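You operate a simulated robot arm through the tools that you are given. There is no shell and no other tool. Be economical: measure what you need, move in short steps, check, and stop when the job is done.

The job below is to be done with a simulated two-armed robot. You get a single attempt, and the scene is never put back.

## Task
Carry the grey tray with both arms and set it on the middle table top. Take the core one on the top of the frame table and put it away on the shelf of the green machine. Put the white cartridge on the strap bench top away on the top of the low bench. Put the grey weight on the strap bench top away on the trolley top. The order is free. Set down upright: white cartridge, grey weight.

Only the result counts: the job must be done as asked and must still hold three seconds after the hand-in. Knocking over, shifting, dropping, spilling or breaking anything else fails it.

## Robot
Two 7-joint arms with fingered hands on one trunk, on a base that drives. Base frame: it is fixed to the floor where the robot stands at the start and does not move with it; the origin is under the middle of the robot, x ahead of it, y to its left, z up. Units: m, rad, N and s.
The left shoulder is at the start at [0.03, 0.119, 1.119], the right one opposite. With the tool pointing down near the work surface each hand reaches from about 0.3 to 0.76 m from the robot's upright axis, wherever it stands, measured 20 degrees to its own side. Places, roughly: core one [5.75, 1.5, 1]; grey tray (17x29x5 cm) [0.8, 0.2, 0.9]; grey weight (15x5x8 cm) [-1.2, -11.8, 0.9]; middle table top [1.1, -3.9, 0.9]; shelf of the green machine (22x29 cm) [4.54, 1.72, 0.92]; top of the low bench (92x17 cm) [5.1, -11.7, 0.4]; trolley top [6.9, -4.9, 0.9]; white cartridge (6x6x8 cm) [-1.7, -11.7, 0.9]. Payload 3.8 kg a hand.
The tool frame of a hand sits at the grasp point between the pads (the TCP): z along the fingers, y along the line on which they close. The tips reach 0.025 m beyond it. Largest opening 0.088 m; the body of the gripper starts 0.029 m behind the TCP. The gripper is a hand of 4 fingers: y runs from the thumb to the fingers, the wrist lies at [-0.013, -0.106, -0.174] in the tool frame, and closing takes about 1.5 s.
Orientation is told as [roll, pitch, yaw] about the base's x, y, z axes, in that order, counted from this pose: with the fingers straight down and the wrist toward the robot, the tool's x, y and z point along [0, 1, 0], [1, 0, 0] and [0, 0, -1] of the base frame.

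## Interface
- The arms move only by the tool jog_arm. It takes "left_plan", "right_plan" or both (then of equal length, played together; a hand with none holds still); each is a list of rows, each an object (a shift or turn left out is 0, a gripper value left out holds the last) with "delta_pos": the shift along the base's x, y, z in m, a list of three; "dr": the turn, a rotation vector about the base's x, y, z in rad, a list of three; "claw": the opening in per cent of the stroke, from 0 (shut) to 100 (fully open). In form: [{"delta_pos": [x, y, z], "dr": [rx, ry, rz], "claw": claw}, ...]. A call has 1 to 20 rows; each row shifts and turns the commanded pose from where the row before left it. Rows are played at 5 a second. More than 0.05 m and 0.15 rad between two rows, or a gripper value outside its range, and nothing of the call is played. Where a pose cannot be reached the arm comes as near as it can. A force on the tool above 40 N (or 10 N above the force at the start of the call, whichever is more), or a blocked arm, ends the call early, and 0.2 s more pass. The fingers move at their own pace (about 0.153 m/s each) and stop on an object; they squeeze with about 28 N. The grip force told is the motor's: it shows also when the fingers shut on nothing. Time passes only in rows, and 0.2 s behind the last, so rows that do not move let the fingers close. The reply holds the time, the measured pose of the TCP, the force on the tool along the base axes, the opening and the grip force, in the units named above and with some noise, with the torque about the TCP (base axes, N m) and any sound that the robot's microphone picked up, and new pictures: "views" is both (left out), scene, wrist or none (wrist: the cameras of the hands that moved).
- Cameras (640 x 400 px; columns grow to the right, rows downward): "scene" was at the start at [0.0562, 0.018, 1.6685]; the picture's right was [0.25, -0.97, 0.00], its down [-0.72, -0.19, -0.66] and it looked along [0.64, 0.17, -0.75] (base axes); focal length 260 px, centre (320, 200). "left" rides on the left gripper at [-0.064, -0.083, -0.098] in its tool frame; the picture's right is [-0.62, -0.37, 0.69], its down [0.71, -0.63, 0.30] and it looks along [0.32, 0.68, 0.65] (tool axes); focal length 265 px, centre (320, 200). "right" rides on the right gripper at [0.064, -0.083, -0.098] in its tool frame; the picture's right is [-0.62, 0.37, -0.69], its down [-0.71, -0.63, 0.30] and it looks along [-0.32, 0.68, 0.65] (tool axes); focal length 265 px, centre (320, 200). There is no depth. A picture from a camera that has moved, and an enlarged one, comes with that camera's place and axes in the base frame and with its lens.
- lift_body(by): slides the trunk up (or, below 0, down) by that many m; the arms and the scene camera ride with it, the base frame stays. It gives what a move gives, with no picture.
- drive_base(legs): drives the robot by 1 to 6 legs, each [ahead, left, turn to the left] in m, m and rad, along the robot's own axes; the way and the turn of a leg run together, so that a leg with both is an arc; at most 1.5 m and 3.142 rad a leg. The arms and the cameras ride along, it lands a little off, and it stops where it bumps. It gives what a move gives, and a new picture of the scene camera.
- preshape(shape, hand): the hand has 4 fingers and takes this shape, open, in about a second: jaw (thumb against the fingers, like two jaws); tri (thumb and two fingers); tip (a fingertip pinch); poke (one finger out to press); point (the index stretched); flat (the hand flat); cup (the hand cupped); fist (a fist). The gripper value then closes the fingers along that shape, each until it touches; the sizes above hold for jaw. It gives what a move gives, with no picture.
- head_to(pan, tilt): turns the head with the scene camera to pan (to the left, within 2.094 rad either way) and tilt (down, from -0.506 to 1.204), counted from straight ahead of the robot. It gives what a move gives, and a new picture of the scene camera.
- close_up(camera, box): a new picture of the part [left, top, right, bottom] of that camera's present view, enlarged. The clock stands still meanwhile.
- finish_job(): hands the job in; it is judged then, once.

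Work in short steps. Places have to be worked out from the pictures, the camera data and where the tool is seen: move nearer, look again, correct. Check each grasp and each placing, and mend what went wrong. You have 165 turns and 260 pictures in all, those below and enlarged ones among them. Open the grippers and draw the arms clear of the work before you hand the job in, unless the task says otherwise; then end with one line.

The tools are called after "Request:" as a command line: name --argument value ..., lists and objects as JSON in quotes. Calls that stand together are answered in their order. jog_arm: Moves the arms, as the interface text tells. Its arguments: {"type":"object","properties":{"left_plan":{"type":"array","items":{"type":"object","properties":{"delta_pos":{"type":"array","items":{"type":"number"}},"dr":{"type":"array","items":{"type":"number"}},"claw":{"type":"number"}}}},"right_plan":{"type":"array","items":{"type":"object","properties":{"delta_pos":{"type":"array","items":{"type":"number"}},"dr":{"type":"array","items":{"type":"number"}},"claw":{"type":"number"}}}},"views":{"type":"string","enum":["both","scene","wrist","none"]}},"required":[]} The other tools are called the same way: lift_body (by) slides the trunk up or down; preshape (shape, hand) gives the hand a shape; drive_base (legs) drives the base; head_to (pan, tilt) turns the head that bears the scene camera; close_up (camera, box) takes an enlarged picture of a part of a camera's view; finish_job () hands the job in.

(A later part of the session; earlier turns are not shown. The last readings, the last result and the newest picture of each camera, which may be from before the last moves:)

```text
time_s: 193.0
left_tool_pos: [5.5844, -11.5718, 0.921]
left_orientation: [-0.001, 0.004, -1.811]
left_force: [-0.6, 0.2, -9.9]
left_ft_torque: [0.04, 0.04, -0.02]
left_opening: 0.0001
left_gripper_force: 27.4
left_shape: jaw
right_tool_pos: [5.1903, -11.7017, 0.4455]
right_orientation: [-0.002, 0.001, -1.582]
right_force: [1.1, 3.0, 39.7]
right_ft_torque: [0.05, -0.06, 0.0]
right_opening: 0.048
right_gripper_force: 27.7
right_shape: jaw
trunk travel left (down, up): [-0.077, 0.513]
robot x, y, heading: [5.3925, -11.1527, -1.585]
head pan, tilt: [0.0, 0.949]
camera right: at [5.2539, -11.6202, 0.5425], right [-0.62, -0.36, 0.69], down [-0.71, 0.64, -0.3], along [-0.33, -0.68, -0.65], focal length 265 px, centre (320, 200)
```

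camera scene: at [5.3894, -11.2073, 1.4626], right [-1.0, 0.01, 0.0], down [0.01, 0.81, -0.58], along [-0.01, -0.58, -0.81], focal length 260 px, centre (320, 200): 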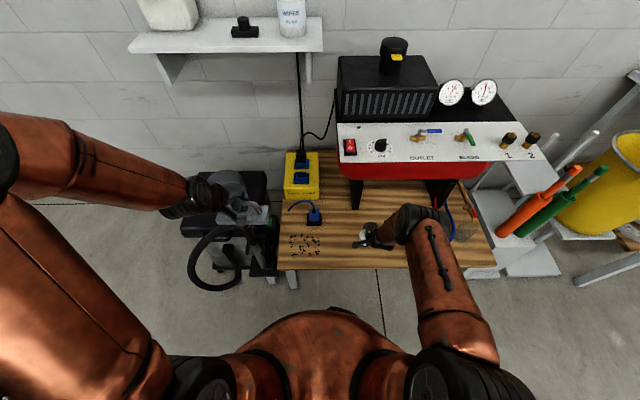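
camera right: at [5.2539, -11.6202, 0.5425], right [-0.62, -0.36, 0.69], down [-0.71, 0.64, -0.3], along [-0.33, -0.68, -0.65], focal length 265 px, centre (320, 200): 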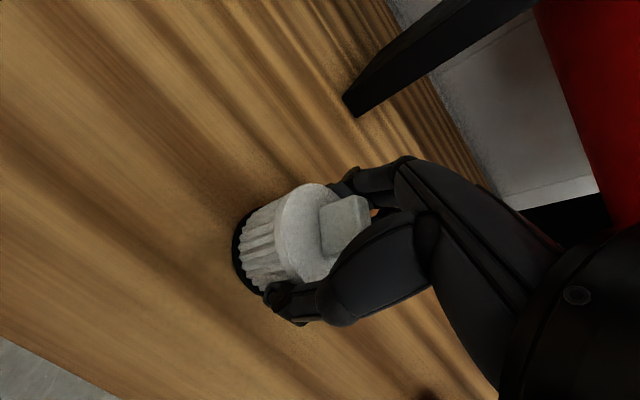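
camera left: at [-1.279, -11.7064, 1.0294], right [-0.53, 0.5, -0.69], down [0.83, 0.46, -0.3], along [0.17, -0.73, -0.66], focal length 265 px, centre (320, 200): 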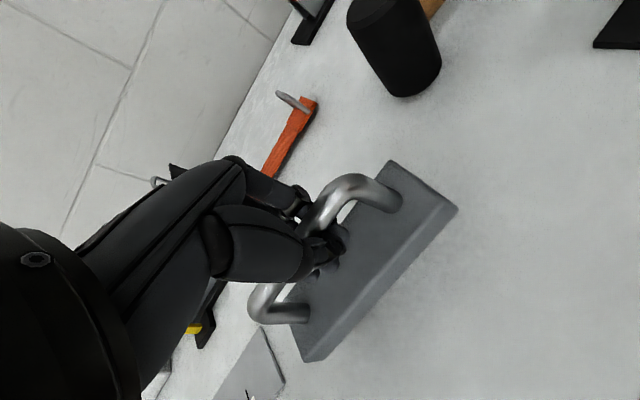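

Contact (40 N). Ease up 4 mm and open slowly, then rise.

Request:
jog_arm --right_plan '[{"delta_pos": [0, 0, 0.004]}, {"claw": 70}, {"claw": 100}, {}, {}, {}]' --views "wrist"

Request:
jog_arm --right_plan '[{"delta_pos": [0, 0, 0.02]}, {"delta_pos": [0, 0, 0.03]}, {"delta_pos": [0, 0, 0.04]}, {"delta_pos": [0, 0, 0.04]}]' --views "wrist"

```text
time_s: 194.4
left_tool_pos: [5.5838, -11.575, 0.9191]
left_orientation: [-0.002, 0.008, -1.811]
left_force: [-0.5, -0.1, -9.9]
left_ft_torque: [0.06, 0.04, -0.01]
left_opening: 0.0
left_gripper_force: 27.4
left_shape: jaw
right_tool_pos: [5.1906, -11.7003, 0.4436]
right_orientation: [0.0, 0.014, -1.58]
right_force: [-0.7, 0.1, 0.1]
right_ft_torque: [-0.01, 0.01, -0.01]
right_opening: 0.0877
right_gripper_force: 0.1
right_shape: jaw
trunk travel left (down, up): [-0.077, 0.513]
robot x, y, heading: [5.3942, -11.1494, -1.584]
head pan, tilt: [0.0, 0.949]
camera right: at [5.2542, -11.6184, 0.5417], right [-0.62, -0.37, 0.69], down [-0.71, 0.64, -0.29], along [-0.33, -0.67, -0.66], focal length 265 px, centre (320, 200)
```

right: 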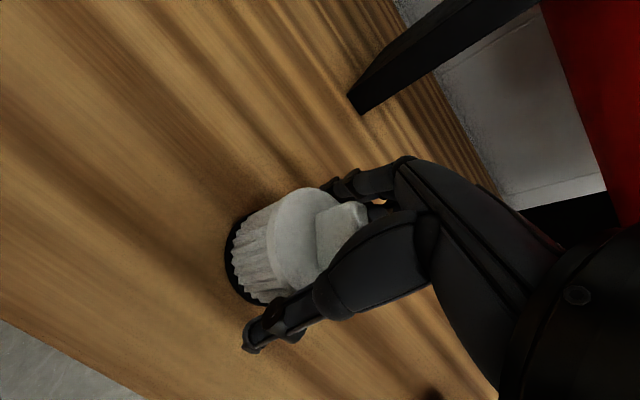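

```text
time_s: 195.4
left_tool_pos: [5.5844, -11.5755, 0.9188]
left_orientation: [-0.002, 0.006, -1.809]
left_force: [1.2, 1.0, -10.5]
left_ft_torque: [0.07, 0.07, 0.06]
left_opening: 0.0001
left_gripper_force: 27.8
left_shape: jaw
right_tool_pos: [5.1898, -11.7003, 0.5739]
right_orientation: [-0.001, 0.011, -1.581]
right_force: [-0.2, -0.2, -0.1]
right_ft_torque: [-0.01, 0.01, 0.04]
right_opening: 0.0877
right_gripper_force: 0.0
right_shape: jaw
trunk travel left (down, up): [-0.077, 0.513]
robot x, y, heading: [5.3912, -11.1544, -1.582]
head pan, tilt: [0.0, 0.949]
camera right: at [5.2539, -11.6185, 0.6723], right [-0.62, -0.37, 0.69], down [-0.71, 0.64, -0.29], along [-0.33, -0.67, -0.66], focal length 265 px, centre (320, 200)
```

right: 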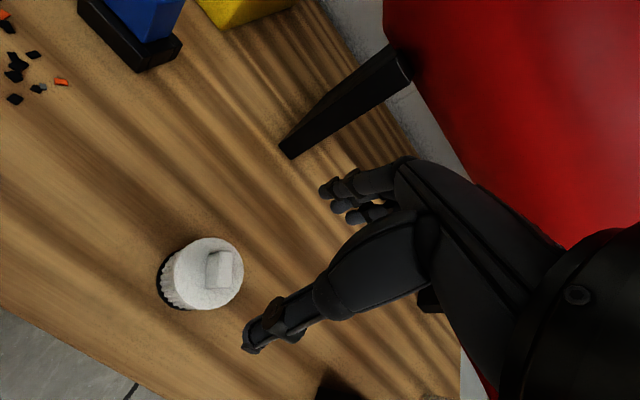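

The cartridge stands upright on the bench. Raise the trunk, back away, and look toward +x/+y.

Request:
lift_body --by 0.3

Request:
drive_base --legs '[[-0.28, 0, 0]]'

Request:
head_to --pan 1.5 --tilt 0.45

Request:
head_to --pan 2.09 --tilt 0.3

```text
time_s: 198.4
left_tool_pos: [5.5834, -11.5747, 1.2187]
left_orientation: [-0.002, 0.006, -1.81]
left_force: [-0.2, -0.4, -9.8]
left_ft_torque: [0.04, 0.03, 0.0]
left_opening: 0.0
left_gripper_force: 28.7
left_shape: jaw
right_tool_pos: [5.1897, -11.7004, 0.8737]
right_orientation: [0.001, 0.014, -1.58]
right_force: [0.4, 0.8, 0.2]
right_ft_torque: [-0.01, -0.01, 0.0]
right_opening: 0.0874
right_gripper_force: 0.0
right_shape: jaw
trunk travel left (down, up): [-0.377, 0.213]
robot x, y, heading: [5.3905, -11.1518, -1.587]
head pan, tilt: [0.0, 0.949]
```

```text
time_s: 200.3
left_tool_pos: [5.5877, -11.2971, 1.219]
left_orientation: [-0.002, 0.008, -1.806]
left_force: [0.1, -0.3, -10.0]
left_ft_torque: [0.06, 0.06, 0.0]
left_opening: 0.0
left_gripper_force: 28.3
left_shape: jaw
right_tool_pos: [5.1937, -11.4225, 0.8741]
right_orientation: [0.001, 0.013, -1.576]
right_force: [-0.3, 0.0, 0.1]
right_ft_torque: [0.01, 0.0, -0.01]
right_opening: 0.0876
right_gripper_force: 0.0
right_shape: jaw
trunk travel left (down, up): [-0.377, 0.213]
robot x, y, heading: [5.3937, -10.8736, -1.58]
head pan, tilt: [0.0, 0.949]
camera scene: at [5.3931, -10.9286, 1.7626], right [-1.0, 0.01, 0.0], down [0.01, 0.81, -0.58], along [-0.01, -0.58, -0.81], focal length 260 px, centre (320, 200)
```

scene: 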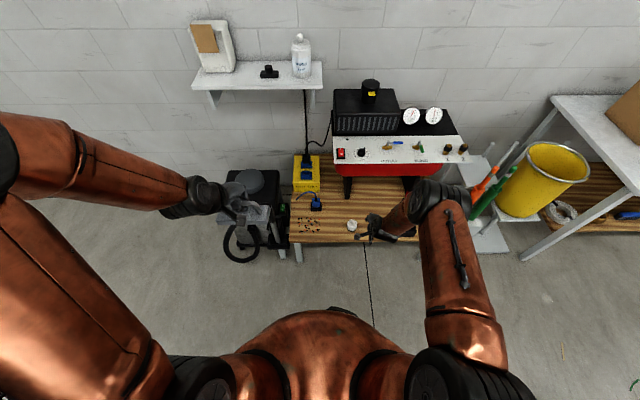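

```text
time_s: 201.9
left_tool_pos: [5.5873, -11.2972, 1.2192]
left_orientation: [-0.003, 0.007, -1.806]
left_force: [-0.5, 0.0, -9.5]
left_ft_torque: [0.06, 0.1, -0.04]
left_opening: 0.0
left_gripper_force: 28.3
left_shape: jaw
right_tool_pos: [5.1939, -11.4233, 0.8736]
right_orientation: [0.0, 0.014, -1.575]
right_force: [-0.4, 0.2, 0.8]
right_ft_torque: [-0.01, -0.01, -0.01]
right_opening: 0.0876
right_gripper_force: 0.1
right_shape: jaw
trunk travel left (down, up): [-0.377, 0.213]
robot x, y, heading: [5.391, -10.8735, -1.577]
head pan, tilt: [1.499, 0.45]
camera scene: at [5.4855, -10.8637, 1.8045], right [-0.08, -1.0, 0.0], down [-0.43, 0.04, -0.9], along [0.9, -0.07, -0.44], focal length 260 px, centre (320, 200)
```

scene: 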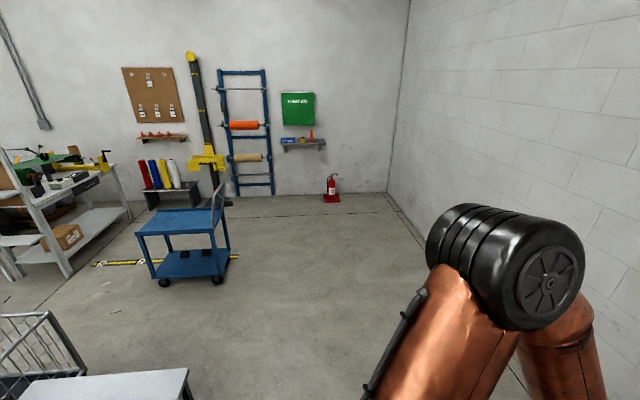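

```text
time_s: 202.9
left_tool_pos: [5.5872, -11.2965, 1.2188]
left_orientation: [-0.002, 0.006, -1.806]
left_force: [0.2, 0.1, -9.8]
left_ft_torque: [0.07, 0.07, 0.02]
left_opening: 0.0002
left_gripper_force: 28.2
left_shape: jaw
right_tool_pos: [5.194, -11.4234, 0.8745]
right_orientation: [0.001, 0.014, -1.576]
right_force: [-0.2, -0.2, 0.4]
right_ft_torque: [0.0, 0.01, -0.01]
right_opening: 0.0876
right_gripper_force: 0.1
right_shape: jaw
trunk travel left (down, up): [-0.377, 0.213]
robot x, y, heading: [5.3907, -10.8712, -1.579]
head pan, tilt: [2.089, 0.3]
camera scene: at [5.4756, -10.8108, 1.8185], right [0.49, -0.87, 0.0], down [-0.26, -0.14, -0.96], along [0.84, 0.46, -0.3], focal length 260 px, centre (320, 200)
```

scene: 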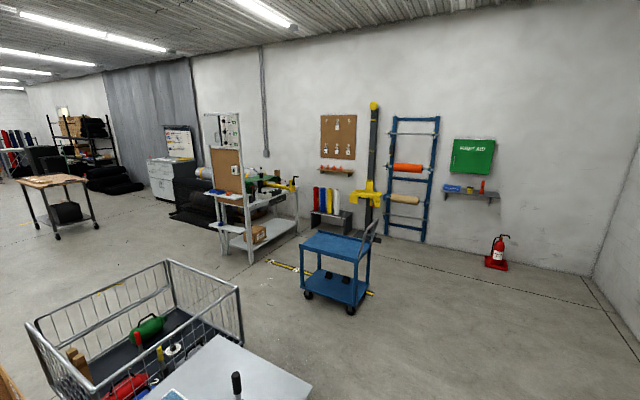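

The trolley is the wood-topped wheeled table near [6.9, -4.9]. I raise the right hand, then go along y≈-10.97 to x≈7, keeping away from the bins cart, and turn toward +y.

Request:
jog_arm --right_plan '[{"delta_pos": [0, 0.03, 0.04]}, {"delta_pos": [0, 0.03, 0.04]}, {"delta_pos": [0, 0.03, 0.04]}, {"delta_pos": [0, 0.03, 0.04]}, {"delta_pos": [0, 0.0, 0.04]}, {"delta_pos": [0, 0, 0.04]}]' --views "none"

Request:
drive_base --legs '[[0.1, 0, 0], [0, 0, 1.57], [0.9, 0, 0], [0.7, 0, 0]]'

Request:
head_to --pan 1.3 --tilt 0.55

```text
time_s: 204.3
left_tool_pos: [5.5887, -11.2951, 1.22]
left_orientation: [-0.002, 0.005, -1.806]
left_force: [0.3, -0.4, -9.8]
left_ft_torque: [0.08, 0.06, -0.02]
left_opening: 0.0003
left_gripper_force: 28.1
left_shape: jaw
right_tool_pos: [5.1946, -11.3011, 1.1141]
right_orientation: [-0.001, 0.013, -1.577]
right_force: [0.4, 0.6, -0.1]
right_ft_torque: [-0.01, 0.03, 0.0]
right_opening: 0.0875
right_gripper_force: 0.0
right_shape: jaw
trunk travel left (down, up): [-0.377, 0.213]
robot x, y, heading: [5.3933, -10.8757, -1.583]
head pan, tilt: [2.089, 0.3]
```

```text
time_s: 217.1
left_tool_pos: [7.4058, -10.7825, 1.22]
left_orientation: [-0.001, 0.005, -0.232]
left_force: [-0.4, -0.3, -8.9]
left_ft_torque: [-0.08, 0.04, -0.01]
left_opening: 0.0
left_gripper_force: 28.5
left_shape: jaw
right_tool_pos: [7.4154, -11.1774, 1.1131]
right_orientation: [0.001, 0.014, 0.001]
right_force: [0.8, -1.6, 0.4]
right_ft_torque: [-0.03, -0.02, 0.01]
right_opening: 0.0875
right_gripper_force: 0.0
right_shape: jaw
trunk travel left (down, up): [-0.377, 0.213]
robot x, y, heading: [6.9821, -10.9821, -0.01]
head pan, tilt: [2.089, 0.3]
camera scene: at [6.9195, -10.9, 1.8185], right [0.87, 0.49, 0.0], down [0.14, -0.26, -0.96], along [-0.47, 0.83, -0.3], focal length 260 px, centre (320, 200)
```

scene: 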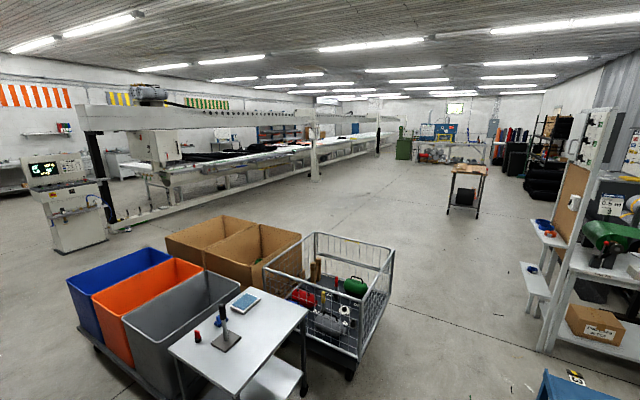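

```text
time_s: 218.2
left_tool_pos: [7.4055, -10.7837, 1.219]
left_orientation: [0.0, 0.006, -0.23]
left_force: [0.3, 0.2, -9.7]
left_ft_torque: [-0.04, 0.05, -0.04]
left_opening: 0.0
left_gripper_force: 28.5
left_shape: jaw
right_tool_pos: [7.4141, -11.1767, 1.1138]
right_orientation: [-0.001, 0.015, 0.0]
right_force: [0.3, 0.7, 0.2]
right_ft_torque: [0.02, 0.05, 0.03]
right_opening: 0.0878
right_gripper_force: 0.1
right_shape: jaw
trunk travel left (down, up): [-0.377, 0.213]
robot x, y, heading: [6.9854, -10.9783, -0.006]
head pan, tilt: [1.3, 0.55]
camera scene: at [6.9898, -10.8949, 1.7955], right [0.96, -0.27, 0.0], down [-0.14, -0.5, -0.85], along [0.23, 0.82, -0.52], focal length 260 px, centre (320, 200)
```

scene: 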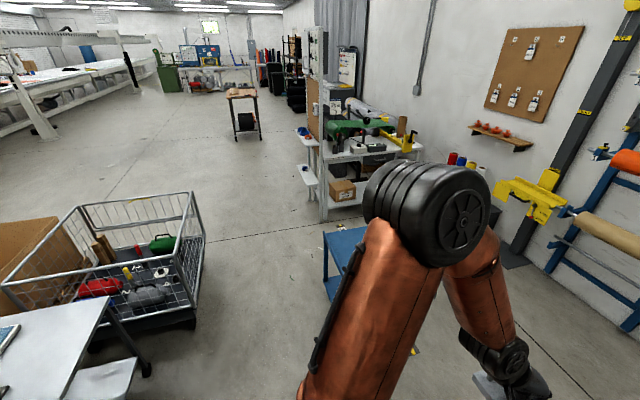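

The gap between the wire cage (x<6.47) and the blue cart (x>7.33) is about 0.86 m; I raise the trunk so arms clear them, turn left, centre at x≈6.9 and drive slowly through.

Request:
lift_body --by 0.2

Request:
drive_base --legs '[[0, 0, 1.577], [0.3, 0.085, 0]]'

Request:
head_to --pan 0.0 --tilt 0.6

```text
time_s: 220.3
left_tool_pos: [7.406, -10.7826, 1.4176]
left_orientation: [-0.001, 0.008, -0.23]
left_force: [-0.5, -0.1, -10.4]
left_ft_torque: [-0.07, 0.11, 0.01]
left_opening: 0.0001
left_gripper_force: 28.2
left_shape: jaw
right_tool_pos: [7.4152, -11.1766, 1.3119]
right_orientation: [0.001, 0.011, 0.0]
right_force: [0.0, 0.4, 0.6]
right_ft_torque: [0.02, 0.03, -0.02]
right_opening: 0.0878
right_gripper_force: 0.1
right_shape: jaw
trunk travel left (down, up): [-0.577, 0.013]
robot x, y, heading: [6.9857, -10.9792, -0.0]
head pan, tilt: [1.3, 0.55]
```

```text
time_s: 226.3
left_tool_pos: [6.7106, -10.2564, 1.4198]
left_orientation: [-0.005, 0.007, 1.33]
left_force: [0.3, 0.1, -9.2]
left_ft_torque: [-0.03, -0.09, 0.01]
left_opening: 0.0001
left_gripper_force: 28.2
left_shape: jaw
right_tool_pos: [7.1047, -10.2486, 1.3139]
right_orientation: [0.0, 0.013, 1.561]
right_force: [-0.1, -0.2, -0.1]
right_ft_torque: [-0.03, 0.01, 0.02]
right_opening: 0.0877
right_gripper_force: 0.1
right_shape: jaw
trunk travel left (down, up): [-0.577, 0.013]
robot x, y, heading: [6.9044, -10.679, 1.556]
head pan, tilt: [1.3, 0.55]
camera scene: at [6.8171, -10.6746, 1.9955], right [0.28, 0.96, 0.0], down [0.5, -0.15, -0.85], along [-0.82, 0.24, -0.52], focal length 260 px, centre (320, 200)
```

scene: 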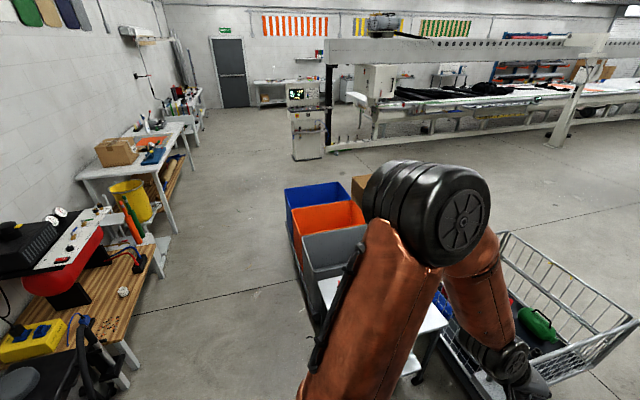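

```text
time_s: 227.7
left_tool_pos: [6.7094, -10.2528, 1.4187]
left_orientation: [-0.002, 0.008, 1.332]
left_force: [-0.1, 0.6, -8.6]
left_ft_torque: [-0.07, -0.07, 0.02]
left_opening: 0.0
left_gripper_force: 27.9
left_shape: jaw
right_tool_pos: [7.1044, -10.2476, 1.312]
right_orientation: [-0.001, 0.014, 1.562]
right_force: [0.0, -1.0, 0.1]
right_ft_torque: [-0.03, -0.04, 0.01]
right_opening: 0.0877
right_gripper_force: 0.0
right_shape: jaw
trunk travel left (down, up): [-0.577, 0.013]
robot x, y, heading: [6.9063, -10.6807, 1.558]
head pan, tilt: [0.0, 0.6]
camera scene: at [6.9034, -10.6078, 1.9909], right [1.0, -0.01, 0.0], down [-0.01, -0.57, -0.82], along [0.01, 0.82, -0.57], focal length 260 px, centre (320, 200)
```

scene: 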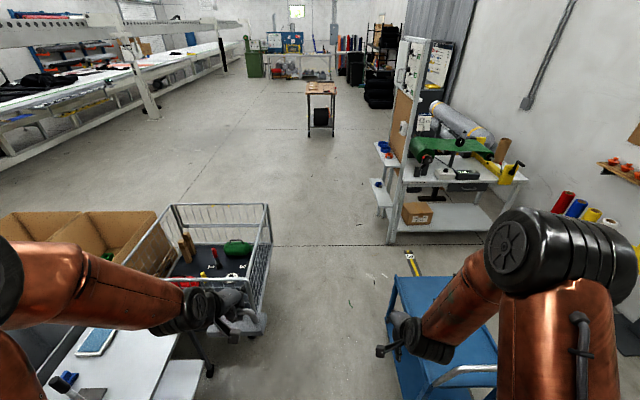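

The gap looks 6.50–7.28, robot base radius ≈0.32 — tight but passable at x≈6.89. I advance a bit, correct heading, and look down to re-measure.

Request:
drive_base --legs '[[0.3, 0.012, 0.013]]'

Request:
head_to --pan 0.0 --tilt 1.0

```text
time_s: 229.8
left_tool_pos: [6.693, -9.9564, 1.4197]
left_orientation: [-0.003, 0.008, 1.345]
left_force: [-0.8, -0.4, -10.1]
left_ft_torque: [-0.09, -0.09, 0.01]
left_opening: 0.0001
left_gripper_force: 28.1
left_shape: jaw
right_tool_pos: [7.0872, -9.9429, 1.3142]
right_orientation: [0.001, 0.013, 1.577]
right_force: [0.8, 0.3, -0.3]
right_ft_torque: [-0.01, 0.02, -0.04]
right_opening: 0.0875
right_gripper_force: 0.0
right_shape: jaw
trunk travel left (down, up): [-0.577, 0.013]
robot x, y, heading: [6.8975, -10.3747, 1.574]
head pan, tilt: [0.0, 0.6]
camera scene: at [6.8924, -10.3091, 1.9911], right [1.0, 0.0, 0.0], down [0.0, -0.56, -0.83], along [0.0, 0.83, -0.56], focal length 260 px, centre (320, 200)
```

scene: 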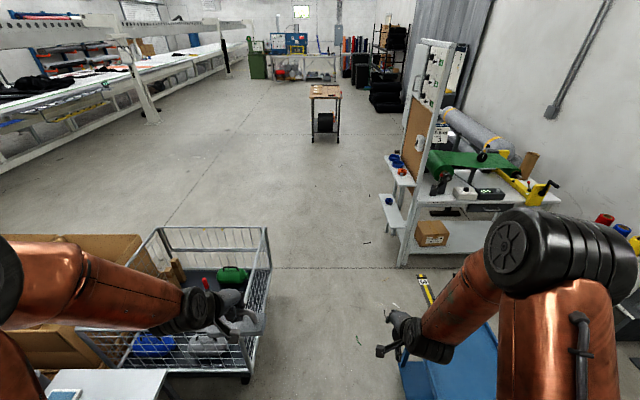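

```text
time_s: 230.7
left_tool_pos: [6.6926, -9.9531, 1.418]
left_orientation: [0.0, 0.012, 1.346]
left_force: [-0.2, 0.6, -10.8]
left_ft_torque: [-0.08, -0.05, -0.01]
left_opening: 0.0
left_gripper_force: 28.1
left_shape: jaw
right_tool_pos: [7.087, -9.941, 1.3133]
right_orientation: [-0.001, 0.015, 1.579]
right_force: [0.1, 0.4, -1.0]
right_ft_torque: [0.01, 0.0, 0.03]
right_opening: 0.0878
right_gripper_force: 0.1
right_shape: jaw
trunk travel left (down, up): [-0.577, 0.013]
robot x, y, heading: [6.8928, -10.3763, 1.572]
head pan, tilt: [0.0, 1.0]
camera scene: at [6.8923, -10.3237, 1.959], right [1.0, 0.0, 0.0], down [0.0, -0.84, -0.54], along [0.0, 0.54, -0.84], focal length 260 px, centre (320, 200)
```

scene: 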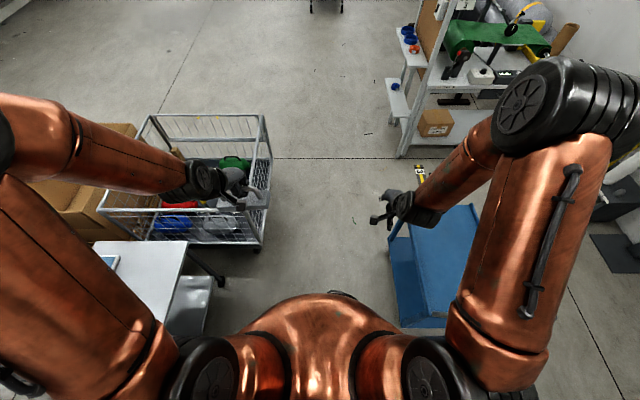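

Measured more carefully, the gap is too tight (cart edge 7.21, cage 6.58 vs. my ≈0.32 m radius). I take the safer western way: back out, turn left and return along the wall corridor, then north past the pallet.

Request:
drive_base --legs '[[-0.6, 0, 0], [0, 0, 1.57], [1.4, 0, 0], [1.4, 0, 0], [1.0, 0, 0]]'

Request:
head_to --pan -0.9 --tilt 0.5

```text
time_s: 256.0
left_tool_pos: [2.6435, -11.1209, 1.4184]
left_orientation: [-0.002, 0.007, 2.903]
left_force: [-0.3, 0.3, -9.3]
left_ft_torque: [0.08, -0.03, -0.02]
left_opening: 0.0
left_gripper_force: 28.3
left_shape: jaw
right_tool_pos: [2.6359, -10.727, 1.314]
right_orientation: [0.001, 0.015, 3.137]
right_force: [0.4, 0.3, -0.2]
right_ft_torque: [-0.02, -0.01, 0.01]
right_opening: 0.0877
right_gripper_force: 0.0
right_shape: jaw
trunk travel left (down, up): [-0.577, 0.013]
robot x, y, heading: [3.0638, -10.9254, 3.13]
head pan, tilt: [0.0, 1.0]
camera scene: at [3.0145, -10.9278, 1.959], right [0.01, 1.0, 0.0], down [0.84, -0.01, -0.54], along [-0.54, 0.01, -0.84], focal length 260 px, centre (320, 200)
```

scene: 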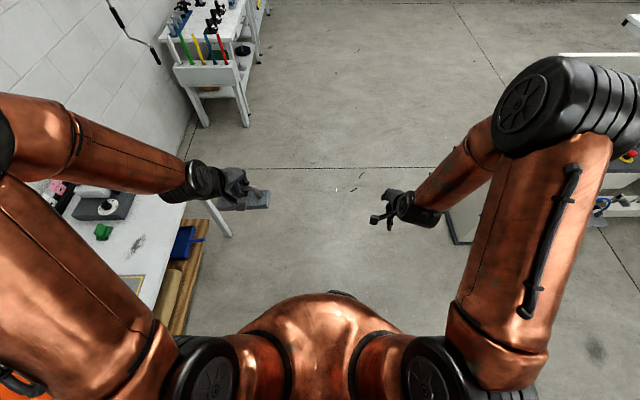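

```text
time_s: 257.2
left_tool_pos: [2.643, -11.1207, 1.4182]
left_orientation: [-0.002, 0.007, 2.906]
left_force: [0.4, -0.6, -10.0]
left_ft_torque: [0.07, -0.09, -0.01]
left_opening: 0.0
left_gripper_force: 28.0
left_shape: jaw
right_tool_pos: [2.6358, -10.7268, 1.3134]
right_orientation: [-0.001, 0.014, 3.137]
right_force: [0.1, -0.1, 0.1]
right_ft_torque: [0.03, -0.01, -0.02]
right_opening: 0.0877
right_gripper_force: 0.2
right_shape: jaw
trunk travel left (down, up): [-0.577, 0.013]
robot x, y, heading: [3.0672, -10.926, 3.128]
head pan, tilt: [-0.901, 0.499]
camera scene: at [3.0276, -10.8567, 2.0001], right [0.79, 0.61, 0.0], down [0.29, -0.38, -0.88], along [-0.54, 0.69, -0.48], focal length 260 px, centre (320, 200)
```

scene: 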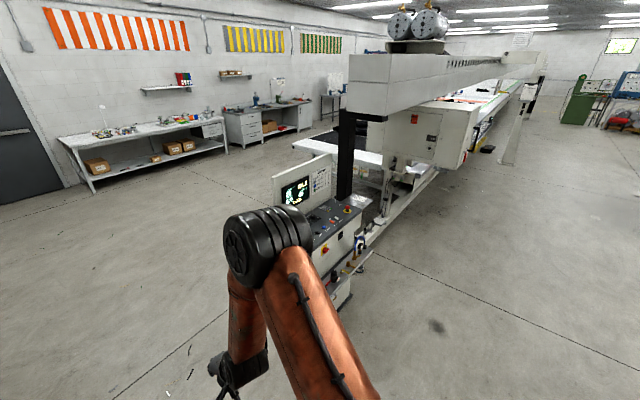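

Turn right to face +y and look at the way north.

Request:
drive_base --legs '[[0, 0, -1.56]]'

Request:
head_to --pan -0.2 --tilt 0.45

```text
time_s: 261.4
left_tool_pos: [2.8647, -10.5053, 1.4182]
left_orientation: [-0.002, 0.008, 1.347]
left_force: [-0.3, -1.2, -10.1]
left_ft_torque: [-0.03, -0.09, 0.03]
left_opening: 0.0002
left_gripper_force: 27.6
left_shape: jaw
right_tool_pos: [3.2585, -10.4933, 1.3143]
right_orientation: [-0.003, 0.014, 1.576]
right_force: [0.1, -0.2, 0.0]
right_ft_torque: [0.0, -0.02, 0.03]
right_opening: 0.0878
right_gripper_force: 0.0
right_shape: jaw
trunk travel left (down, up): [-0.577, 0.013]
robot x, y, heading: [3.0656, -10.9258, 1.573]
head pan, tilt: [-0.901, 0.499]
camera scene: at [3.1352, -10.8895, 2.0001], right [0.62, -0.78, 0.0], down [-0.37, -0.3, -0.88], along [0.69, 0.55, -0.48], focal length 260 px, centre (320, 200)
```

scene: 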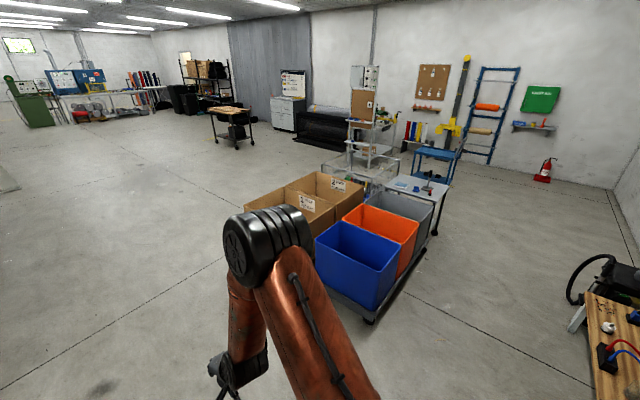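

```text
time_s: 262.4
left_tool_pos: [2.8642, -10.5061, 1.418]
left_orientation: [-0.003, 0.011, 1.349]
left_force: [-0.7, -0.5, -9.4]
left_ft_torque: [-0.07, -0.07, -0.01]
left_opening: 0.0001
left_gripper_force: 28.4
left_shape: jaw
right_tool_pos: [3.2584, -10.4941, 1.3133]
right_orientation: [-0.001, 0.014, 1.579]
right_force: [-0.5, 0.4, -0.3]
right_ft_torque: [0.03, 0.03, -0.03]
right_opening: 0.0876
right_gripper_force: 0.1
right_shape: jaw
trunk travel left (down, up): [-0.577, 0.013]
robot x, y, heading: [3.0655, -10.924, 1.567]
head pan, tilt: [-0.201, 0.45]
camera scene: at [3.0824, -10.8561, 2.0045], right [0.98, -0.2, 0.0], down [-0.09, -0.43, -0.9], along [0.18, 0.88, -0.44], focal length 260 px, centre (320, 200)
```

scene: 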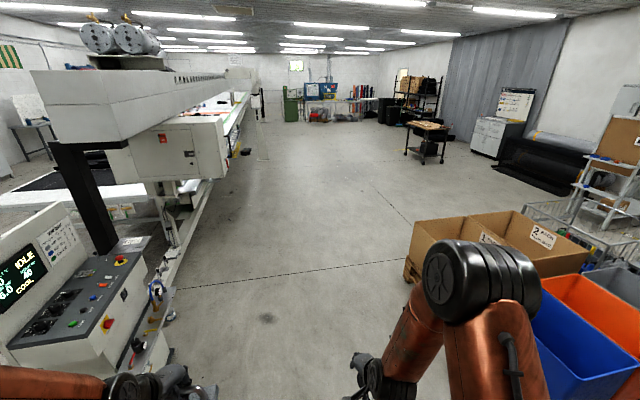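

Clear way north at x≈3.2. Drive up to y≈-5, then turn right toward the trolley.

Request:
drive_base --legs '[[1.5, -0.1, 0], [1.5, -0.05, 0], [1.5, 0, 0], [1.4, 0, 0], [0, 0, -1.57], [1.0, 0, 0]]'

Request:
head_to --pan 0.0 --tilt 0.5

```text
refused: leg 1 is longer than a leg can be; nothing moved
```

```text
time_s: 263.1
left_tool_pos: [2.8644, -10.5064, 1.4169]
left_orientation: [-0.002, 0.011, 1.347]
left_force: [0.4, 0.2, -10.8]
left_ft_torque: [-0.04, -0.05, 0.0]
left_opening: 0.0
left_gripper_force: 28.0
left_shape: jaw
right_tool_pos: [3.2582, -10.4936, 1.3138]
right_orientation: [0.0, 0.012, 1.577]
right_force: [0.0, 0.7, 0.7]
right_ft_torque: [0.04, -0.02, 0.01]
right_opening: 0.0875
right_gripper_force: 0.2
right_shape: jaw
trunk travel left (down, up): [-0.577, 0.013]
robot x, y, heading: [3.0658, -10.9269, 1.578]
head pan, tilt: [0.0, 0.499]
camera scene: at [3.064, -10.8552, 2.0001], right [1.0, 0.0, 0.0], down [0.0, -0.48, -0.88], along [0.0, 0.88, -0.48], focal length 260 px, centre (320, 200)
```

scene: 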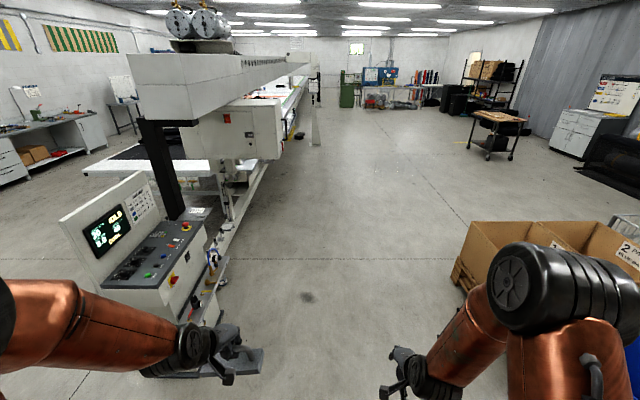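

Same route with shorter legs, first easing right.

Request:
drive_base --legs '[[0.6, -0.25, 0], [1.45, 0, 0], [1.45, 0, 0], [1.45, 0, 0], [0.95, 0, 0], [0, 0, -1.57]]'

Request:
head_to --pan 0.0 --tilt 0.5

```text
time_s: 295.6
left_tool_pos: [3.6757, -4.8203, 1.418]
left_orientation: [-0.004, 0.01, -0.209]
left_force: [-0.3, 0.0, -9.2]
left_ft_torque: [-0.06, 0.06, -0.02]
left_opening: 0.0
left_gripper_force: 28.2
left_shape: jaw
right_tool_pos: [3.6944, -5.2136, 1.3135]
right_orientation: [-0.002, 0.013, 0.022]
right_force: [0.3, 0.2, 0.3]
right_ft_torque: [0.01, -0.02, 0.01]
right_opening: 0.0875
right_gripper_force: 0.1
right_shape: jaw
trunk travel left (down, up): [-0.577, 0.013]
robot x, y, heading: [3.2572, -5.0275, 0.023]
head pan, tilt: [0.0, 0.499]
camera scene: at [3.3314, -5.0272, 2.0], right [0.02, -1.0, 0.0], down [-0.48, -0.01, -0.88], along [0.88, 0.02, -0.48], focal length 260 px, centre (320, 200)
```

scene: 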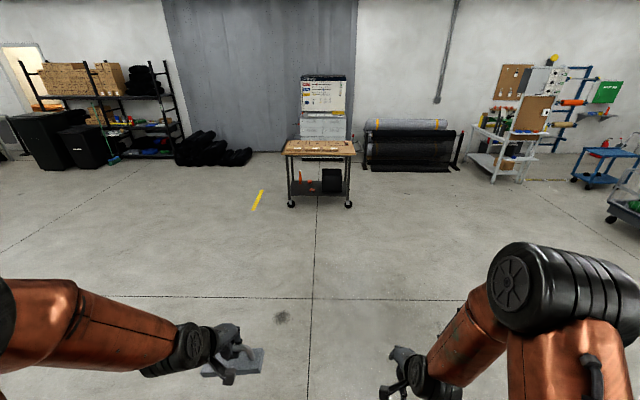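

```text
time_s: 296.2
left_tool_pos: [3.6744, -4.82, 1.419]
left_orientation: [-0.002, 0.01, -0.208]
left_force: [0.4, -0.1, -9.5]
left_ft_torque: [-0.08, 0.09, 0.01]
left_opening: 0.0
left_gripper_force: 27.7
left_shape: jaw
right_tool_pos: [3.6938, -5.2141, 1.3121]
right_orientation: [-0.002, 0.015, 0.023]
right_force: [0.8, -0.2, -0.1]
right_ft_torque: [-0.02, -0.02, 0.0]
right_opening: 0.0876
right_gripper_force: 0.1
right_shape: jaw
trunk travel left (down, up): [-0.577, 0.013]
robot x, y, heading: [3.2591, -5.0299, 0.019]
head pan, tilt: [0.0, 0.499]
camera scene: at [3.3315, -5.0273, 2.0], right [0.02, -1.0, 0.0], down [-0.48, -0.01, -0.88], along [0.88, 0.02, -0.48], focal length 260 px, centre (320, 200)
```

scene: 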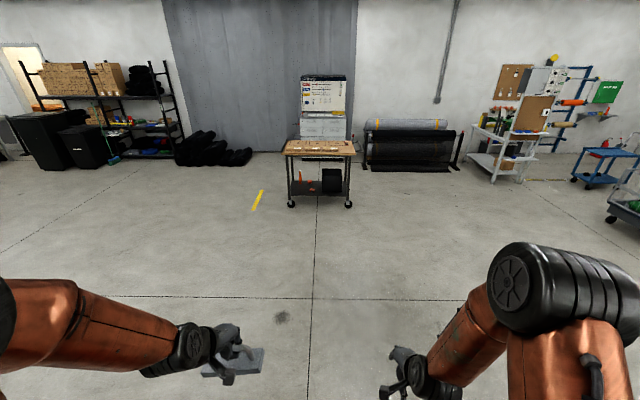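

The trolley is straight ahead, long side facing me. Drive to x≈5.8 and look down.

Request:
drive_base --legs '[[1.4, 0, -0.019], [1.1, 0, 0]]'

Request:
head_to --pan 0.0 --tilt 0.85

```text
time_s: 308.5
left_tool_pos: [6.1977, -4.846, 1.4184]
left_orientation: [-0.002, 0.009, -0.238]
left_force: [-0.6, 0.0, -10.5]
left_ft_torque: [-0.08, 0.08, 0.0]
left_opening: 0.0
left_gripper_force: 27.4
left_shape: jaw
right_tool_pos: [6.2036, -5.2376, 1.3136]
right_orientation: [0.0, 0.015, -0.006]
right_force: [-0.7, -0.4, 0.0]
right_ft_torque: [-0.01, 0.02, -0.02]
right_opening: 0.0876
right_gripper_force: 0.0
right_shape: jaw
trunk travel left (down, up): [-0.577, 0.013]
robot x, y, heading: [5.7771, -5.0392, -0.006]
head pan, tilt: [0.0, 0.499]
camera scene: at [5.847, -5.0413, 2.0001], right [-0.01, -1.0, 0.0], down [-0.48, 0.01, -0.88], along [0.88, -0.01, -0.48], focal length 260 px, centre (320, 200)
```

scene: 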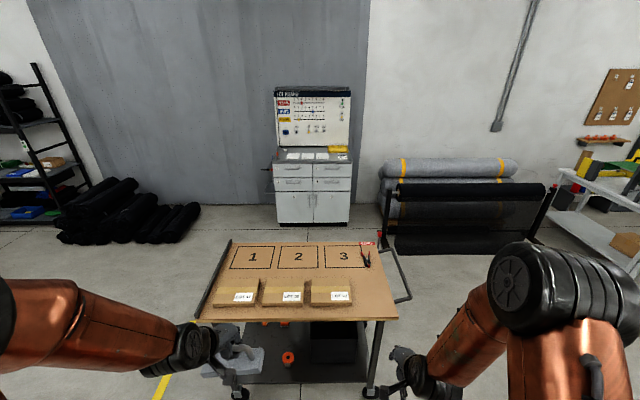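

```text
time_s: 309.3
left_tool_pos: [6.1976, -4.8442, 1.4181]
left_orientation: [-0.004, 0.012, -0.239]
left_force: [-0.5, 0.4, -10.0]
left_ft_torque: [-0.05, 0.0, 0.01]
left_opening: 0.0001
left_gripper_force: 28.3
left_shape: jaw
right_tool_pos: [6.2067, -5.239, 1.312]
right_orientation: [-0.003, 0.015, -0.009]
right_force: [0.0, -0.3, 0.5]
right_ft_torque: [-0.03, -0.01, -0.01]
right_opening: 0.0875
right_gripper_force: 0.2
right_shape: jaw
trunk travel left (down, up): [-0.577, 0.013]
robot x, y, heading: [5.7751, -5.0404, -0.011]
head pan, tilt: [0.0, 0.85]
camera scene: at [5.8357, -5.0412, 1.9701], right [-0.01, -1.0, 0.0], down [-0.75, 0.01, -0.66], along [0.66, -0.01, -0.75], focal length 260 px, centre (320, 200)
```

scene: 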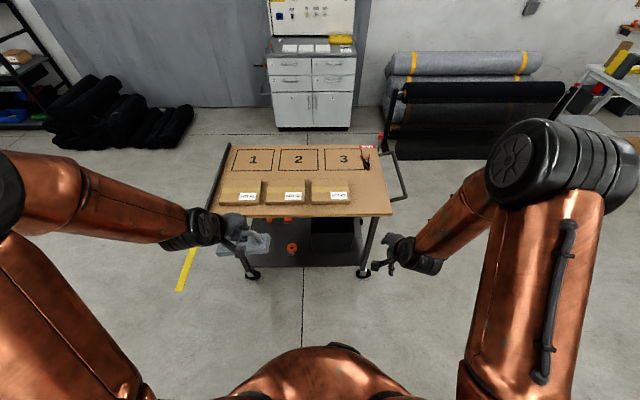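

Trolley top spans x≈6.71–7.26, y≈-4.47…-5.43; the front-right corner beside box 3 is free. I move so the left hand is over it.

Request:
drive_base --legs '[[0, -0.47, 0.011], [0.45, 0, 0]]'

Request:
head_to --pan 0.2 --tilt 0.95

Request:
close_up --camera "scene" --box '[120, 100, 440, 300]'

```text
time_s: 314.4
left_tool_pos: [6.6439, -5.3145, 1.4181]
left_orientation: [-0.004, 0.011, -0.228]
left_force: [-0.4, -0.2, -10.0]
left_ft_torque: [-0.02, 0.09, -0.02]
left_opening: 0.0
left_gripper_force: 27.9
left_shape: jaw
right_tool_pos: [6.6549, -5.7085, 1.3148]
right_orientation: [0.001, 0.014, 0.003]
right_force: [-0.4, -0.7, 0.6]
right_ft_torque: [0.02, -0.02, 0.0]
right_opening: 0.0875
right_gripper_force: 0.1
right_shape: jaw
trunk travel left (down, up): [-0.577, 0.013]
robot x, y, heading: [6.2224, -5.5131, -0.006]
head pan, tilt: [0.0, 0.85]
camera scene: at [6.283, -5.5142, 1.9701], right [0.0, -1.0, 0.0], down [-0.75, 0.0, -0.66], along [0.66, 0.0, -0.75], focal length 260 px, centre (320, 200)
```

scene: 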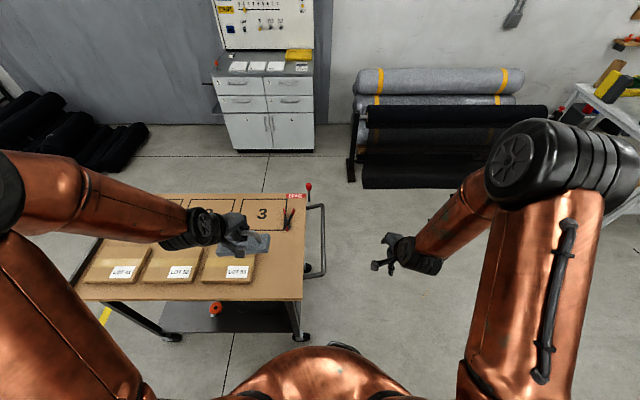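

```text
time_s: 315.2
left_tool_pos: [6.6458, -5.3145, 1.4172]
left_orientation: [-0.003, 0.012, -0.227]
left_force: [0.2, -0.2, -9.8]
left_ft_torque: [-0.08, 0.08, -0.01]
left_opening: 0.0
left_gripper_force: 28.0
left_shape: jaw
right_tool_pos: [6.6585, -5.7083, 1.3139]
right_orientation: [-0.001, 0.014, 0.003]
right_force: [-0.8, -0.1, 1.1]
right_ft_torque: [0.0, 0.0, -0.02]
right_opening: 0.0877
right_gripper_force: 0.1
right_shape: jaw
trunk travel left (down, up): [-0.577, 0.013]
robot x, y, heading: [6.2235, -5.5135, 0.003]
head pan, tilt: [0.201, 0.949]
camera scene: at [6.2787, -5.4997, 1.9626], right [0.2, -0.98, 0.0], down [-0.8, -0.16, -0.58], along [0.57, 0.11, -0.81], focal length 260 px, centre (320, 200)
```

scene: 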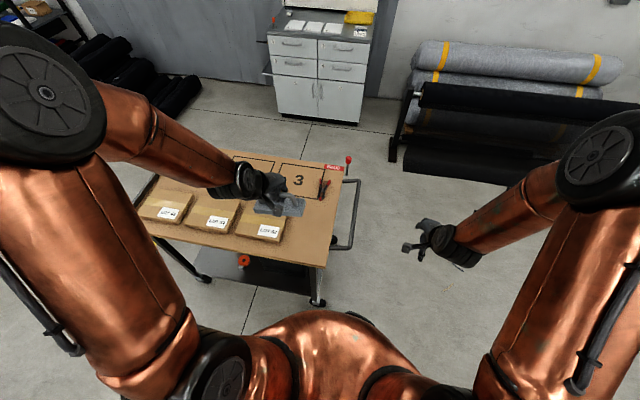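

```text
2.00 times, centred on (280, 200) of scene
camera zoom: at [6.2787, -5.4997, 1.9626], right [0.2, -0.98, 0.0], down [-0.8, -0.16, -0.58], along [0.57, 0.11, -0.81], focal length 521 px, centre (400, 200)
```

zoom: 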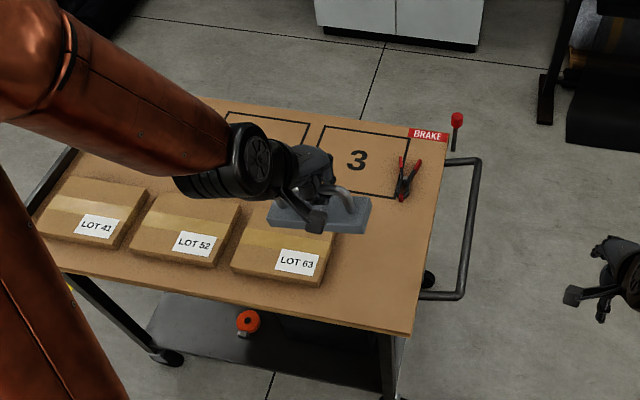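

Free rectangle: x 6.70–6.97, y −5.44…−5.23. I'll set the weight at ≈[6.83, −5.335] turned more along x. Move up 8 cm, rotate the left hand and position over it.

Request:
drive_base --legs '[[0.08, 0, 0]]'

Request:
jog_arm --left_plan '[{"delta_pos": [0.014, -0.002, -0.01], "dr": [0, 0, -0.139]}, {"delta_pos": [0.014, -0.003, -0.01], "dr": [0, 0, -0.139]}, {"delta_pos": [0.014, -0.003, -0.01], "dr": [0, 0, -0.139]}, {"delta_pos": [0.014, -0.003, -0.01], "dr": [0, 0, -0.139]}, {"delta_pos": [0.014, -0.003, -0.01], "dr": [0, 0, -0.139]}, {"delta_pos": [0.014, -0.003, -0.01], "dr": [0, 0, -0.139]}, {"delta_pos": [0.014, -0.003, -0.01], "dr": [0, 0, -0.139]}]' --views "none"

Request:
lift_body --by -0.25

Request:
close_up --camera "left" --box '[0, 0, 640, 400]'

Request:
close_up --camera "scene" --box '[120, 100, 440, 300]'

```text
time_s: 316.2
left_tool_pos: [6.7134, -5.3143, 1.4211]
left_orientation: [-0.002, 0.004, -0.226]
left_force: [-2.0, 0.4, -9.1]
left_ft_torque: [-0.05, 0.06, 0.01]
left_opening: 0.0
left_gripper_force: 27.9
left_shape: jaw
right_tool_pos: [6.7283, -5.708, 1.3156]
right_orientation: [0.002, 0.007, 0.004]
right_force: [-0.5, -0.6, 0.3]
right_ft_torque: [0.01, -0.04, 0.01]
right_opening: 0.0878
right_gripper_force: 0.1
right_shape: jaw
trunk travel left (down, up): [-0.577, 0.013]
robot x, y, heading: [6.3076, -5.5123, 0.001]
head pan, tilt: [0.201, 0.949]
camera scene: at [6.3437, -5.4997, 1.9629], right [0.2, -0.98, 0.0], down [-0.79, -0.16, -0.59], along [0.58, 0.12, -0.81], focal length 260 px, centre (320, 200)
```

scene: 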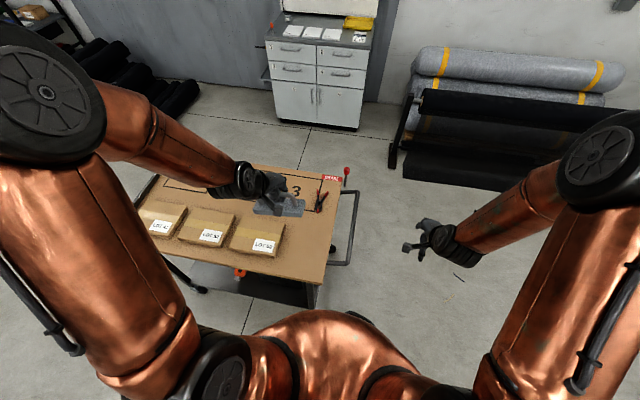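

```text
time_s: 317.8
left_tool_pos: [6.8248, -5.3332, 1.3464]
left_orientation: [-0.005, 0.013, -1.199]
left_force: [-0.8, 0.5, -9.5]
left_ft_torque: [0.01, 0.12, -0.03]
left_opening: 0.0001
left_gripper_force: 27.5
left_shape: jaw
right_tool_pos: [6.7378, -5.7084, 1.3127]
right_orientation: [0.001, 0.017, 0.003]
right_force: [-0.7, -0.1, 0.6]
right_ft_torque: [-0.04, 0.0, 0.02]
right_opening: 0.0877
right_gripper_force: 0.1
right_shape: jaw
trunk travel left (down, up): [-0.577, 0.013]
robot x, y, heading: [6.302, -5.5097, -0.001]
head pan, tilt: [0.201, 0.949]
```

```text
time_s: 320.4
left_tool_pos: [6.8225, -5.3345, 1.0972]
left_orientation: [-0.003, 0.013, -1.198]
left_force: [0.3, -0.1, -9.0]
left_ft_torque: [0.02, 0.04, 0.01]
left_opening: 0.0
left_gripper_force: 27.8
left_shape: jaw
right_tool_pos: [6.7352, -5.7076, 1.0642]
right_orientation: [0.0, 0.014, 0.003]
right_force: [-0.2, 1.1, 0.2]
right_ft_torque: [-0.04, 0.01, -0.01]
right_opening: 0.0877
right_gripper_force: 0.0
right_shape: jaw
trunk travel left (down, up): [-0.327, 0.263]
robot x, y, heading: [6.3031, -5.512, -0.002]
head pan, tilt: [0.201, 0.949]
```

```text
1.00 times, centred on (320, 200) of left (not enlarged: the box is as wide or as high as the picture)
camera zoom: at [6.7332, -5.2812, 1.1987], right [-0.72, 0.12, -0.69], down [0.43, 0.85, -0.3], along [0.55, -0.51, -0.66], focal length 265 px, centre (320, 200)
```

zoom: 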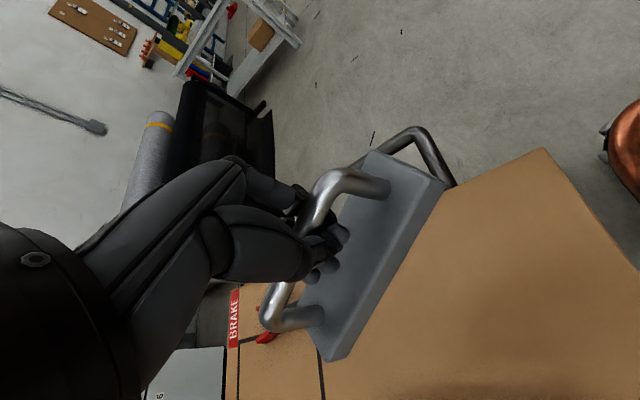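

```text
2.00 times, centred on (280, 200) of scene
camera zoom: at [6.3571, -5.4999, 1.7127], right [0.2, -0.98, 0.0], down [-0.8, -0.16, -0.58], along [0.57, 0.12, -0.81], focal length 521 px, centre (400, 200)
```

zoom: 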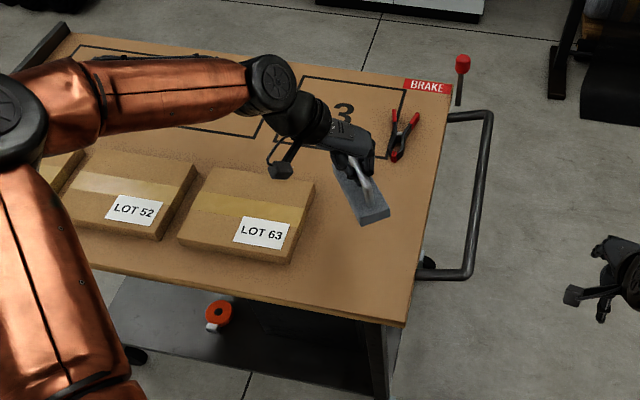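

Position is good. Lower 0.11 by trunk, then small steps watching the left force rise to 0.

Request:
lift_body --by -0.11

Request:
jog_arm --left_plan '[{"delta_pos": [0, 0, -0.008]}, {"delta_pos": [0, 0, -0.008]}, {"delta_pos": [0, 0, -0.008]}, {"delta_pos": [0, 0, -0.008]}]' --views "wrist"

```text
time_s: 321.8
left_tool_pos: [6.8213, -5.335, 0.9884]
left_orientation: [-0.004, 0.012, -1.2]
left_force: [0.8, -0.9, -9.5]
left_ft_torque: [0.03, 0.06, 0.01]
left_opening: 0.0002
left_gripper_force: 28.1
left_shape: jaw
right_tool_pos: [6.7353, -5.7081, 0.954]
right_orientation: [-0.001, 0.013, 0.004]
right_force: [0.3, 0.1, -0.6]
right_ft_torque: [0.02, -0.01, 0.0]
right_opening: 0.0876
right_gripper_force: 0.1
right_shape: jaw
trunk travel left (down, up): [-0.217, 0.373]
robot x, y, heading: [6.3057, -5.5133, 0.001]
head pan, tilt: [0.201, 0.949]
```

```text
time_s: 322.8
left_tool_pos: [6.8215, -5.3333, 0.9556]
left_orientation: [-0.005, 0.012, -1.2]
left_force: [0.3, 0.1, -8.7]
left_ft_torque: [0.05, 0.11, 0.0]
left_opening: 0.0
left_gripper_force: 27.7
left_shape: jaw
right_tool_pos: [6.7366, -5.7087, 0.9534]
right_orientation: [-0.001, 0.015, 0.002]
right_force: [0.6, -0.1, 0.6]
right_ft_torque: [0.01, -0.02, 0.02]
right_opening: 0.0878
right_gripper_force: 0.0
right_shape: jaw
trunk travel left (down, up): [-0.217, 0.373]
robot x, y, heading: [6.3051, -5.5155, -0.001]
head pan, tilt: [0.201, 0.949]
camera left: at [6.7332, -5.281, 1.0563], right [-0.72, 0.12, -0.69], down [0.43, 0.85, -0.3], along [0.55, -0.51, -0.66], focal length 265 px, centre (320, 200)
```

left: 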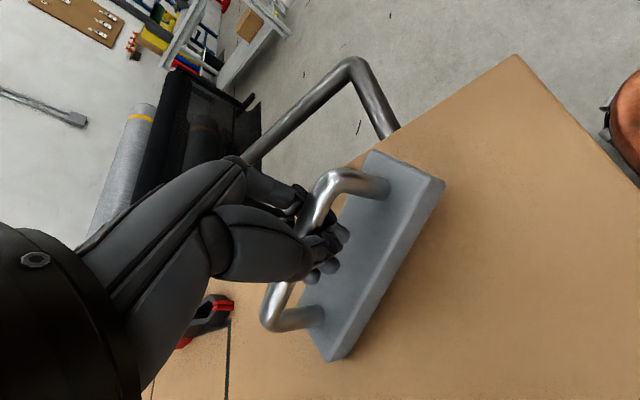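

Continue down in small rows.

Request:
jog_arm --left_plan '[{"delta_pos": [0, 0, -0.007]}, {"delta_pos": [0, 0, -0.007]}, {"delta_pos": [0, 0, -0.007]}]' --views "wrist"

```text
time_s: 323.6
left_tool_pos: [6.8232, -5.334, 0.9371]
left_orientation: [0.0, 0.011, -1.197]
left_force: [-1.4, 2.1, 5.5]
left_ft_torque: [0.0, -0.06, 0.05]
left_opening: 0.0
left_gripper_force: 28.3
left_shape: jaw
right_tool_pos: [6.7344, -5.7074, 0.954]
right_orientation: [0.0, 0.013, 0.004]
right_force: [1.1, 0.5, -0.7]
right_ft_torque: [-0.01, -0.04, 0.02]
right_opening: 0.0878
right_gripper_force: 0.2
right_shape: jaw
trunk travel left (down, up): [-0.217, 0.373]
robot x, y, heading: [6.306, -5.5142, -0.001]
head pan, tilt: [0.201, 0.949]
camera left: at [6.7323, -5.2812, 1.0368], right [-0.71, 0.12, -0.69], down [0.43, 0.85, -0.3], along [0.55, -0.51, -0.66], focal length 265 px, centre (320, 200)
```

left: 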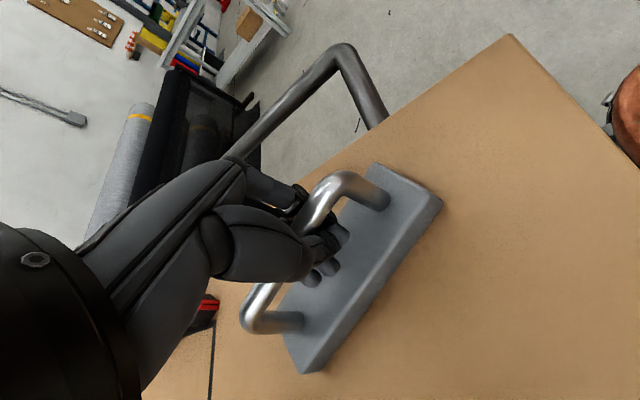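

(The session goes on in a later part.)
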